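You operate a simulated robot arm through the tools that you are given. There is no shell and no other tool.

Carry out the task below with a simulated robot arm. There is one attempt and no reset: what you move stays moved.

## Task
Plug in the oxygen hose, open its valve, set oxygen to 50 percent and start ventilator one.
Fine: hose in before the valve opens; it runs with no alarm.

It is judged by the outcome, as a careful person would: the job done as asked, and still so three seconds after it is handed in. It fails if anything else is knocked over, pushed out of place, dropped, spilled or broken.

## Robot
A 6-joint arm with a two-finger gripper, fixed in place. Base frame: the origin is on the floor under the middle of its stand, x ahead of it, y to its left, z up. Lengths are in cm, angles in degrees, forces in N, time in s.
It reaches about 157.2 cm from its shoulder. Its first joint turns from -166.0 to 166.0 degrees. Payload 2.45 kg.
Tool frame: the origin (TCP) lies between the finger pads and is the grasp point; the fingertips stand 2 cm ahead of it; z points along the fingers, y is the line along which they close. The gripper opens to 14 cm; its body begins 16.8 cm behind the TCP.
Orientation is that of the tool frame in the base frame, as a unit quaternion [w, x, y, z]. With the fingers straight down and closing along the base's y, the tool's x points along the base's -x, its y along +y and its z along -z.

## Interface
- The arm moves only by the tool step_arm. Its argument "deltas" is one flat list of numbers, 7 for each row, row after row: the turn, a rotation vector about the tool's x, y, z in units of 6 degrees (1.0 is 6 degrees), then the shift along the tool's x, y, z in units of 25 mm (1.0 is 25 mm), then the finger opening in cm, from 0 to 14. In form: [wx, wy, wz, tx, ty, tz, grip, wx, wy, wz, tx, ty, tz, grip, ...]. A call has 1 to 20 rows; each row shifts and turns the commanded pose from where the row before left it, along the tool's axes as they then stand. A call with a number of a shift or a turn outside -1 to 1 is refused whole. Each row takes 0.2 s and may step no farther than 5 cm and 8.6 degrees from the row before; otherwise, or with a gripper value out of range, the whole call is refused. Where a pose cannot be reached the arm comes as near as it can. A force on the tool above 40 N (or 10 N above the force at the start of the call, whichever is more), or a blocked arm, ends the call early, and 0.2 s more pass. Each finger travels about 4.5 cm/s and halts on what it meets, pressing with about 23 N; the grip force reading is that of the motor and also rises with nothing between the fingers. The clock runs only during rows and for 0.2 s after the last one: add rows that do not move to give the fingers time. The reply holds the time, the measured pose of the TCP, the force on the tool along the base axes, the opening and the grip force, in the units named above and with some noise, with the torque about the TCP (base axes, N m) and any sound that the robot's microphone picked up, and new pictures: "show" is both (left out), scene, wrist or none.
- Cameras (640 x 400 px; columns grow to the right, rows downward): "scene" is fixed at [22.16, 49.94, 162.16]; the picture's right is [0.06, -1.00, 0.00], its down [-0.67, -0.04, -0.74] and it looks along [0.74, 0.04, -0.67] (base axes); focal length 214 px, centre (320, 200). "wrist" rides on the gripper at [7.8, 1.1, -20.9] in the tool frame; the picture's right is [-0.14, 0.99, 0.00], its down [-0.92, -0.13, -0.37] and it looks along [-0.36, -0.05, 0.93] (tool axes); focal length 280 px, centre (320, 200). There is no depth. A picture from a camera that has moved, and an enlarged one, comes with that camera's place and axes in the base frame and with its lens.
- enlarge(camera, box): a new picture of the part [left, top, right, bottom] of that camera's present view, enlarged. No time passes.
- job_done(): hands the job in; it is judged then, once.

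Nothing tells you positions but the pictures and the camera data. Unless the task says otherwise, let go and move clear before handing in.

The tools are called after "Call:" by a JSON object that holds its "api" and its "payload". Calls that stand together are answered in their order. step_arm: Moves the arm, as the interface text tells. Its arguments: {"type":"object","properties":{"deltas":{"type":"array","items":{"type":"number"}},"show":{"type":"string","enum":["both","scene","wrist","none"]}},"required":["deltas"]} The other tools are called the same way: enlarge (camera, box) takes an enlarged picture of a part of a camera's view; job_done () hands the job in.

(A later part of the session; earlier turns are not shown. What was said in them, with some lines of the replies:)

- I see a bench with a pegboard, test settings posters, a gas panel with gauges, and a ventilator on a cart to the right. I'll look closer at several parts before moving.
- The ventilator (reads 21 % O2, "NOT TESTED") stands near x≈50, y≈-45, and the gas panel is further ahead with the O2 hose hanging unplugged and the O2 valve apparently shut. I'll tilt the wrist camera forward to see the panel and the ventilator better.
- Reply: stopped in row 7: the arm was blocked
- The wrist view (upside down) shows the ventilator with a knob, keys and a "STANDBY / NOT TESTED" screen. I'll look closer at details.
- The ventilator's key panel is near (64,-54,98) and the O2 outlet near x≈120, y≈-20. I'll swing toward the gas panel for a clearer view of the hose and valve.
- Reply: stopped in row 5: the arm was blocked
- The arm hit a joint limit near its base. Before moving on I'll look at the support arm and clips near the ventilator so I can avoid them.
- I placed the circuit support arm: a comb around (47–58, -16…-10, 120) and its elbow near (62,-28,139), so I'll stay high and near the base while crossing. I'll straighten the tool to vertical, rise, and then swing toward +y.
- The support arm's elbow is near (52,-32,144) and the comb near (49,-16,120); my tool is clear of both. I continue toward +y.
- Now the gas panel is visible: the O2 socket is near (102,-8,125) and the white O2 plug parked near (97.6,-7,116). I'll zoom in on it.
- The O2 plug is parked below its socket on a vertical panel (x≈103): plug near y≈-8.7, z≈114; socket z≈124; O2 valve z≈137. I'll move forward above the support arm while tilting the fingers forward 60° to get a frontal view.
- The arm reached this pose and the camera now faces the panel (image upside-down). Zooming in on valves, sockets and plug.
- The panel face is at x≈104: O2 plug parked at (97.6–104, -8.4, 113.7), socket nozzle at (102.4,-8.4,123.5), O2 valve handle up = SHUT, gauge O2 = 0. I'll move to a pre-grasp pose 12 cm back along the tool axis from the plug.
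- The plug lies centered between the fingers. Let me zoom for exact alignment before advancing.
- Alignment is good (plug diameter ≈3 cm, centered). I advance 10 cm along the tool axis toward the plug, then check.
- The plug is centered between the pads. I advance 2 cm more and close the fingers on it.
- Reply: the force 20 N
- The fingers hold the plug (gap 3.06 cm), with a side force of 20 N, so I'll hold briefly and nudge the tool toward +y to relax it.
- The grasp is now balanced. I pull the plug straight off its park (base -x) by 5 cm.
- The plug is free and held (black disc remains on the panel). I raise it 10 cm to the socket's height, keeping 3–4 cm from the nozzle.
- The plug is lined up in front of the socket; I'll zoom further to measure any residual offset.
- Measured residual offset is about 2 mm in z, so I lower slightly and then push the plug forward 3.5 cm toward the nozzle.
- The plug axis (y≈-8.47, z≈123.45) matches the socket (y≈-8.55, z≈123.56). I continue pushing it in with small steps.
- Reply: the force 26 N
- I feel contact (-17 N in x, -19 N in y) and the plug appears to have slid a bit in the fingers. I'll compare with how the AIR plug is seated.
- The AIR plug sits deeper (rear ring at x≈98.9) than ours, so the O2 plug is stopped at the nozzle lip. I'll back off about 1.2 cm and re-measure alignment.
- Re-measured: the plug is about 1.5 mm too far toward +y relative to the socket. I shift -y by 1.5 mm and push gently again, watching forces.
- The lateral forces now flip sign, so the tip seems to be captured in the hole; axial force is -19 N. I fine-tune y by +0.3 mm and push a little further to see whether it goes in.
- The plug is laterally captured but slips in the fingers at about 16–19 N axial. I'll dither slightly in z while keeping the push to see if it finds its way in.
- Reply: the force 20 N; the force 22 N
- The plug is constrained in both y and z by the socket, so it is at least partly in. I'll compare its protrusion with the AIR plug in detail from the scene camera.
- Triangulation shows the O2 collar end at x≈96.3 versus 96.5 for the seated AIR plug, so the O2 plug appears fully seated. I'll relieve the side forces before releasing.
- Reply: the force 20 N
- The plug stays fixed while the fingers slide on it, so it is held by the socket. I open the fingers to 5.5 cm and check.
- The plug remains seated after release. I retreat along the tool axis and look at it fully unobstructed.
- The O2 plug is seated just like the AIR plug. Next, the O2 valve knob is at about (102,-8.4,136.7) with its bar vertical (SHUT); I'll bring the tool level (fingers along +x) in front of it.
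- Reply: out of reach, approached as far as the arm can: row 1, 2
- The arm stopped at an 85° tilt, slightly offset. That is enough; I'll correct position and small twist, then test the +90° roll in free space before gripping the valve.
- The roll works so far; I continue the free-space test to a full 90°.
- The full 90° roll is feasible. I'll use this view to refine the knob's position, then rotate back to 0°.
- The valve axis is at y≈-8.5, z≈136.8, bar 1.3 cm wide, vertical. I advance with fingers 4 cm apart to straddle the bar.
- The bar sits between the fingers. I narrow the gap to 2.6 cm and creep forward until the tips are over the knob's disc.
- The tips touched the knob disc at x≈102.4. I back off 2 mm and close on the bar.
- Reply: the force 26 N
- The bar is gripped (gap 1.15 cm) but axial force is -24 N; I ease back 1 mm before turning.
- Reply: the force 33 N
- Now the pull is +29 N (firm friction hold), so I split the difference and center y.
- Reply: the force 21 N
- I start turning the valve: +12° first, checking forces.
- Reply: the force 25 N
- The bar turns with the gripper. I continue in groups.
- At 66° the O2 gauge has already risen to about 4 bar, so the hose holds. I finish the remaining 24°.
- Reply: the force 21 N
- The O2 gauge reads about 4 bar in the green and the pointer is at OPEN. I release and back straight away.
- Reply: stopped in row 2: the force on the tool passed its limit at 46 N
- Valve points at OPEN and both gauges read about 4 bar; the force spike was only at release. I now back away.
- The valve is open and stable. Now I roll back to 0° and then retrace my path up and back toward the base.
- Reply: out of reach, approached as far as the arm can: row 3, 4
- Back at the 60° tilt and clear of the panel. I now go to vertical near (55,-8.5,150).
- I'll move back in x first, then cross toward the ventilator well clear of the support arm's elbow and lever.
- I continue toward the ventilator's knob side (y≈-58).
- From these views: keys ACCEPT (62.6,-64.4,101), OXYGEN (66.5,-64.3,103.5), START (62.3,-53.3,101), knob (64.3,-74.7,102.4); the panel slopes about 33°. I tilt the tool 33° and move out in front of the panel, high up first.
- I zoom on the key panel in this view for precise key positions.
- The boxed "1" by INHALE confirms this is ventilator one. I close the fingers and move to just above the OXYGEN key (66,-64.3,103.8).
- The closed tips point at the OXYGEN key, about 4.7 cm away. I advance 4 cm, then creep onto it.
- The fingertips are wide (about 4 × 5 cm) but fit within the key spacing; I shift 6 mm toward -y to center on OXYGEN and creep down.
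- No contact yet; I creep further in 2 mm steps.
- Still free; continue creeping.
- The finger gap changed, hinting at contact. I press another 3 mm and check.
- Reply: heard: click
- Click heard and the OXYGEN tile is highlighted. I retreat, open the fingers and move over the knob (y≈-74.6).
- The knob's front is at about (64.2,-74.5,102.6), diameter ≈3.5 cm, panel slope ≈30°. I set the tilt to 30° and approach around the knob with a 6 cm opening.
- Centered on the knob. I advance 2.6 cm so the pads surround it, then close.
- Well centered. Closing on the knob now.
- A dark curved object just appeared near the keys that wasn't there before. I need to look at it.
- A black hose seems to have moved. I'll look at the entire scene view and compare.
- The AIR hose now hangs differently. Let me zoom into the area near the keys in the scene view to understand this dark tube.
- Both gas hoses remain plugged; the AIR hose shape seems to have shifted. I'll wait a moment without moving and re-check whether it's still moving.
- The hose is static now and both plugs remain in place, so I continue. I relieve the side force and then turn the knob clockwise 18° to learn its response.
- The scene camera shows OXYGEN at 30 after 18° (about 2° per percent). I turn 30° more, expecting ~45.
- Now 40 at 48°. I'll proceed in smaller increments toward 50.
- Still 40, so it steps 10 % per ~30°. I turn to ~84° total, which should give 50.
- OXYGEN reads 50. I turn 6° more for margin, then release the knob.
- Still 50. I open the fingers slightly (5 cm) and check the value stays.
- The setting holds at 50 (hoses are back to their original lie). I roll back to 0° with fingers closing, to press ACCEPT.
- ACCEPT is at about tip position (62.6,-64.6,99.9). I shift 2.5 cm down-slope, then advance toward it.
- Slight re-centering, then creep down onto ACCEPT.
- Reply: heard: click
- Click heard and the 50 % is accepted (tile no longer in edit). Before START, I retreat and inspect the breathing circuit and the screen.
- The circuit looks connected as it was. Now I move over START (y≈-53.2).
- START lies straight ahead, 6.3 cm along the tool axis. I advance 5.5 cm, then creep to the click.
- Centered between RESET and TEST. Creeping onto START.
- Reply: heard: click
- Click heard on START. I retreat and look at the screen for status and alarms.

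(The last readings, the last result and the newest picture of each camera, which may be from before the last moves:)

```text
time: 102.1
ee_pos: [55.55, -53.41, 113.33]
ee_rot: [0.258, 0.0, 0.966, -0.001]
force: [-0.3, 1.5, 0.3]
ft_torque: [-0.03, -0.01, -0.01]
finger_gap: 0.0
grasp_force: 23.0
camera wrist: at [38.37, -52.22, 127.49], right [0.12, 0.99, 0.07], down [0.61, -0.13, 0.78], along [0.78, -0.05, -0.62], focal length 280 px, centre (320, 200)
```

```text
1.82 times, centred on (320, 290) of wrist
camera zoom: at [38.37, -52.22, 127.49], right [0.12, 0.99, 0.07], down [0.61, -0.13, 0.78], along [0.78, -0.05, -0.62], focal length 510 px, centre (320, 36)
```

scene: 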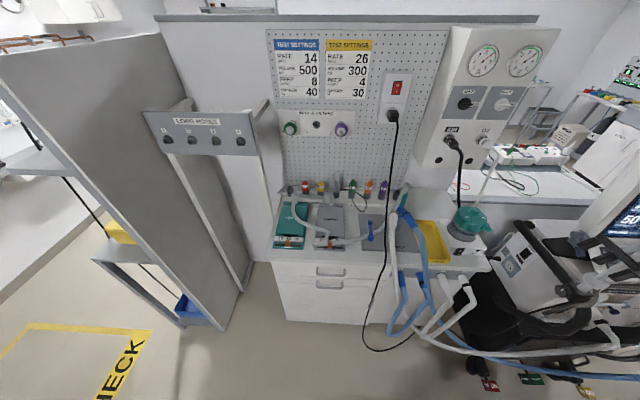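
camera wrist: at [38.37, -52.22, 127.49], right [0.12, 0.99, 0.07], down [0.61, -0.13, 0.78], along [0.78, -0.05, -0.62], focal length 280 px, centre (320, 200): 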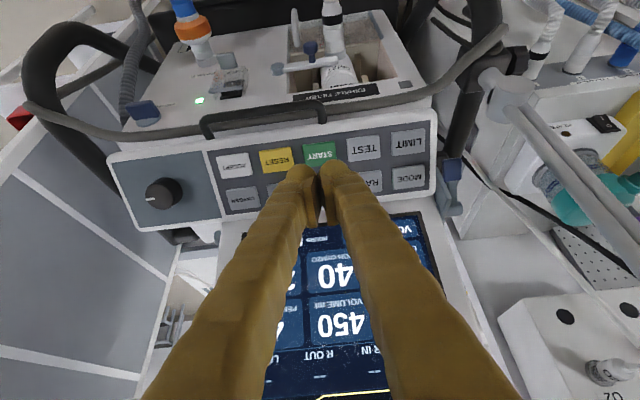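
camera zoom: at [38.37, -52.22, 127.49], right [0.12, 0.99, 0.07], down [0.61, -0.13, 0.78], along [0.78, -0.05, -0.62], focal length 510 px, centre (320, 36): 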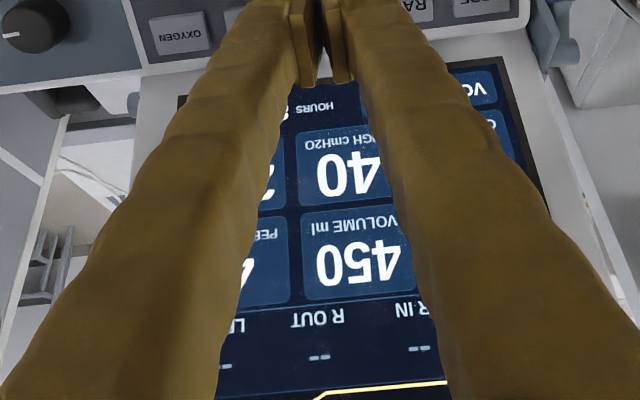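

I need to see the top of the screen; I rise back to the earlier viewing pose with fingers opened wide.

Call:
{"api": "step_arm", "payload": {"deltas": [0, 0, 0, -0.397, -0.133, -0.888, 2, 0, 0, 0, -0.397, -0.133, -0.888, 4, 0, 0, 0, -0.397, -0.133, -0.888, 6, 0, 0, 0, -0.397, -0.133, -0.888, 8, 0, 0, 0, -0.397, -0.133, -0.888, 10, 0, 0, 0, -0.397, -0.133, -0.888, 11, 0, 0, 0, -0.397, -0.133, -0.888, 12, 0, 0, 0, -0.397, -0.133, -0.888, 12, 0, 0, 0, -0.397, -0.133, -0.888, 12, 0, 0, 0, -0.397, -0.133, -0.888, 12, 0, 0, 0, -0.397, -0.133, -0.888, 12, 0, 0, 0, -0.397, -0.133, -0.888, 12, 0, 0, 0, 0, 0, 0, 12], "show": "wrist"}}

Call:
{"api": "enlarge", "payload": {"camera": "wrist", "box": [220, 80, 460, 300]}}

```text
time: 104.9
ee_pos: [52.28, -57.28, 142.18]
ee_rot: [0.258, 0.0, 0.966, -0.001]
force: [-0.6, 0.9, -0.3]
ft_torque: [-0.03, -0.04, -0.01]
finger_gap: 12.0
grasp_force: 0.1
camera wrist: at [35.1, -56.15, 156.47], right [0.12, 0.99, 0.07], down [0.61, -0.13, 0.78], along [0.78, -0.05, -0.62], focal length 280 px, centre (320, 200)
```

wrist: 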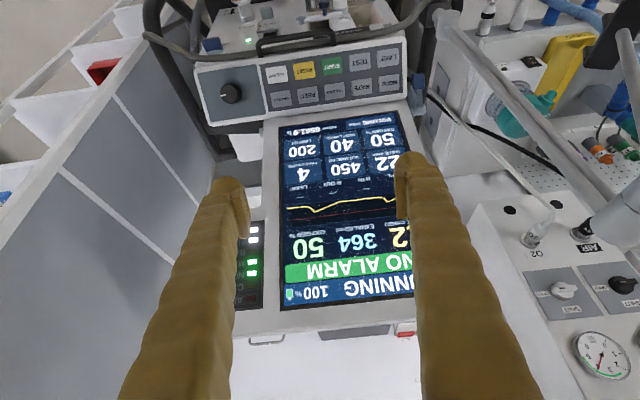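

```text
1.82 times, centred on (340, 190) of wrist
camera zoom: at [35.1, -56.15, 156.47], right [0.12, 0.99, 0.07], down [0.61, -0.13, 0.78], along [0.78, -0.05, -0.62], focal length 510 px, centre (284, 218)
```

zoom: 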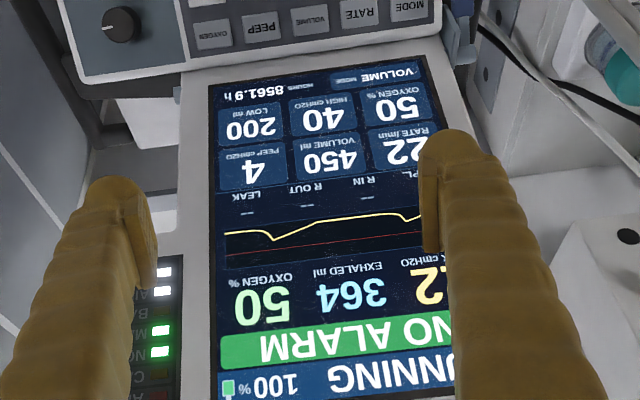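

The screen reads "RUNNING – NO ALARM", oxygen 50, exhaled 364 ml. I'll move a bit clear, wait a few seconds and verify it stays that way.

Call:
{"api": "step_arm", "payload": {"deltas": [0, 0, 0, 0, -0.5, -0.4, 12, 0, 0, 0, 0, -0.5, -0.4, 13, 0, 0, 0, 0, 0, 0, 14, 0, 0, 0, 0, 0, 0, 14, 0, 0, 0, 0, 0, 0, 14, 0, 0, 0, 0, 0, 0, 14, 0, 0, 0, 0, 0, 0, 14, 0, 0, 0, 0, 0, 0, 14, 0, 0, 0, 0, 0, 0, 14, 0, 0, 0, 0, 0, 0, 14, 0, 0, 0, 0, 0, 0, 14, 0, 0, 0, 0, 0, 0, 14, 0, 0, 0, 0, 0, 0, 14, 0, 0, 0, 0, 0, 0, 14, 0, 0, 0, 0, 0, 0, 14, 0, 0, 0, 0, 0, 0, 14, 0, 0, 0, 0, 0, 0, 14, 0, 0, 0, 0, 0, 0, 14, 0, 0, 0, 0, 0, 0, 14, 0, 0, 0, 0, 0, 0, 14], "show": "both"}}

Call:
{"api": "enlarge", "payload": {"camera": "wrist", "box": [240, 80, 480, 300]}}

Call:
{"api": "enlarge", "payload": {"camera": "scene", "box": [430, 30, 560, 180]}}

Call:
{"api": "enlarge", "payload": {"camera": "scene", "box": [480, 180, 640, 300]}}

```text
time: 109.1
ee_pos: [51.4, -59.95, 144.28]
ee_rot: [0.257, 0.0, 0.966, -0.001]
force: [0.5, 0.5, -0.4]
ft_torque: [0.01, -0.01, 0.0]
finger_gap: 13.99
grasp_force: 0.2
camera wrist: at [34.13, -58.85, 158.43], right [0.12, 0.99, 0.07], down [0.61, -0.13, 0.78], along [0.78, -0.05, -0.62], focal length 280 px, centre (320, 200)
```

scene: 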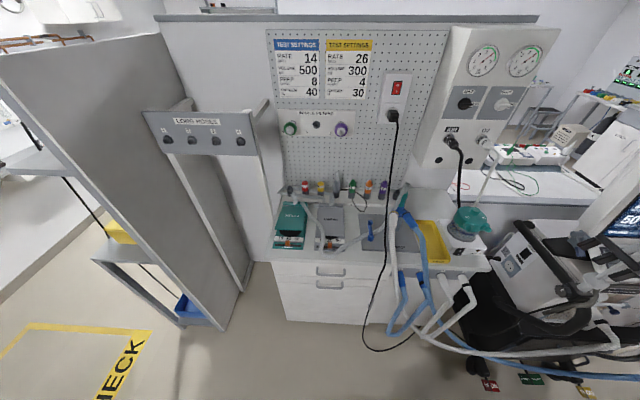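
wrist: 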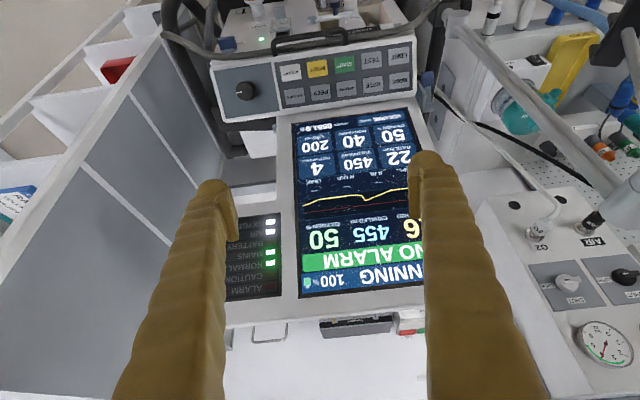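

```text
1.82 times, centred on (360, 190) of wrist
camera zoom: at [34.13, -58.85, 158.43], right [0.12, 0.99, 0.07], down [0.61, -0.13, 0.78], along [0.78, -0.05, -0.62], focal length 510 px, centre (247, 218)
```

zoom: 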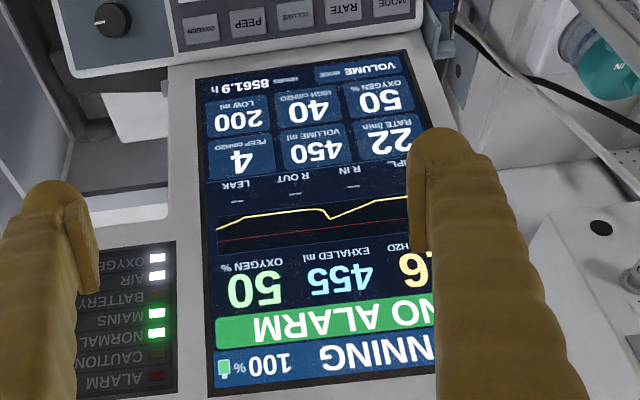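

```text
2.67 times, centred on (495, 105) of scene
camera zoom: at [22.16, 49.94, 162.16], right [0.06, -1.0, 0.0], down [-0.67, -0.04, -0.74], along [0.74, 0.04, -0.67], focal length 572 px, centre (-147, 453)
```

zoom: 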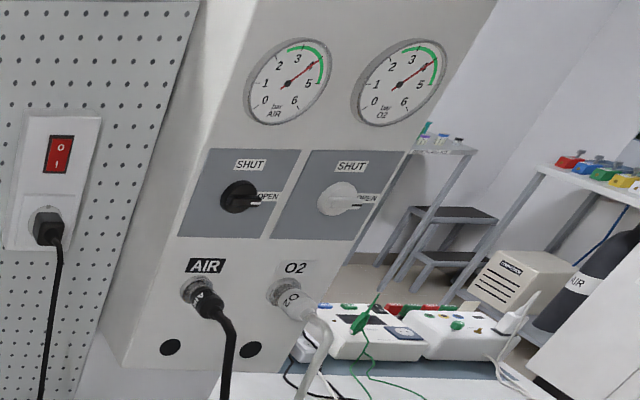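

```text
3.33 times, centred on (560, 240) of scene
camera zoom: at [22.16, 49.94, 162.16], right [0.06, -1.0, 0.0], down [-0.67, -0.04, -0.74], along [0.74, 0.04, -0.67], focal length 715 px, centre (-480, 67)
```

zoom: 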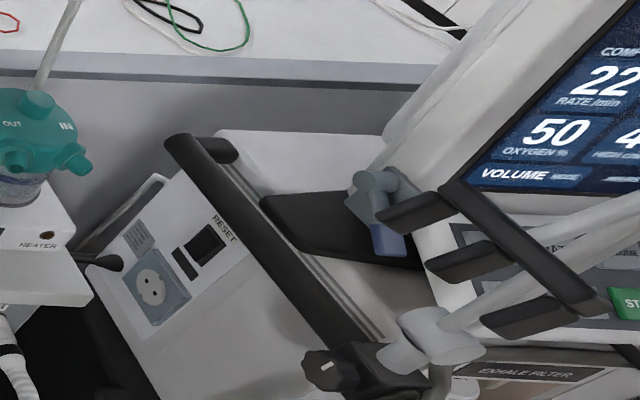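

Ventilator one is running with "NO ALARM". The NORMAL, MAINS, AIR and OXYGEN lamps are lit, oxygen is at 50 %, and exhaled volume is 455 ml. The O2 hose is seated, its valve is open with the gauge in the green, nothing is displaced, and the arm is clear, so I hand the job in.

Call:
{"api": "job_done", "payload": {}}

```text
The job is handed in.
```

Ventilator one is running at 50 percent oxygen and its screen shows "NO ALARM". I watched it for about four seconds before handing in.

- **Hose:** the oxygen hose went into its socket before I touched the valve. It stayed seated after I let go.
- **Valve:** it is turned to OPEN, and the O2 gauge reads about 4 bar, in the green.
- **Oxygen setting:** I set it to 50 and confirmed it with ACCEPT. The measured oxygen also reads 50.
- **Ventilator:** the last exhaled volume was 455 ml against the 450 ml setting. The OXYGEN, AIR, MAINS and NORMAL lamps are lit.
- **Self-test:** before START the screen showed "NOT TESTED". I did not run the self-test, as you hadn't asked for it.
- **Air hose:** while I held the setting knob, the black air hose briefly lay across the key panel, then went back to its original position. It stayed plugged in throughout. I saw nothing else moved or knocked.
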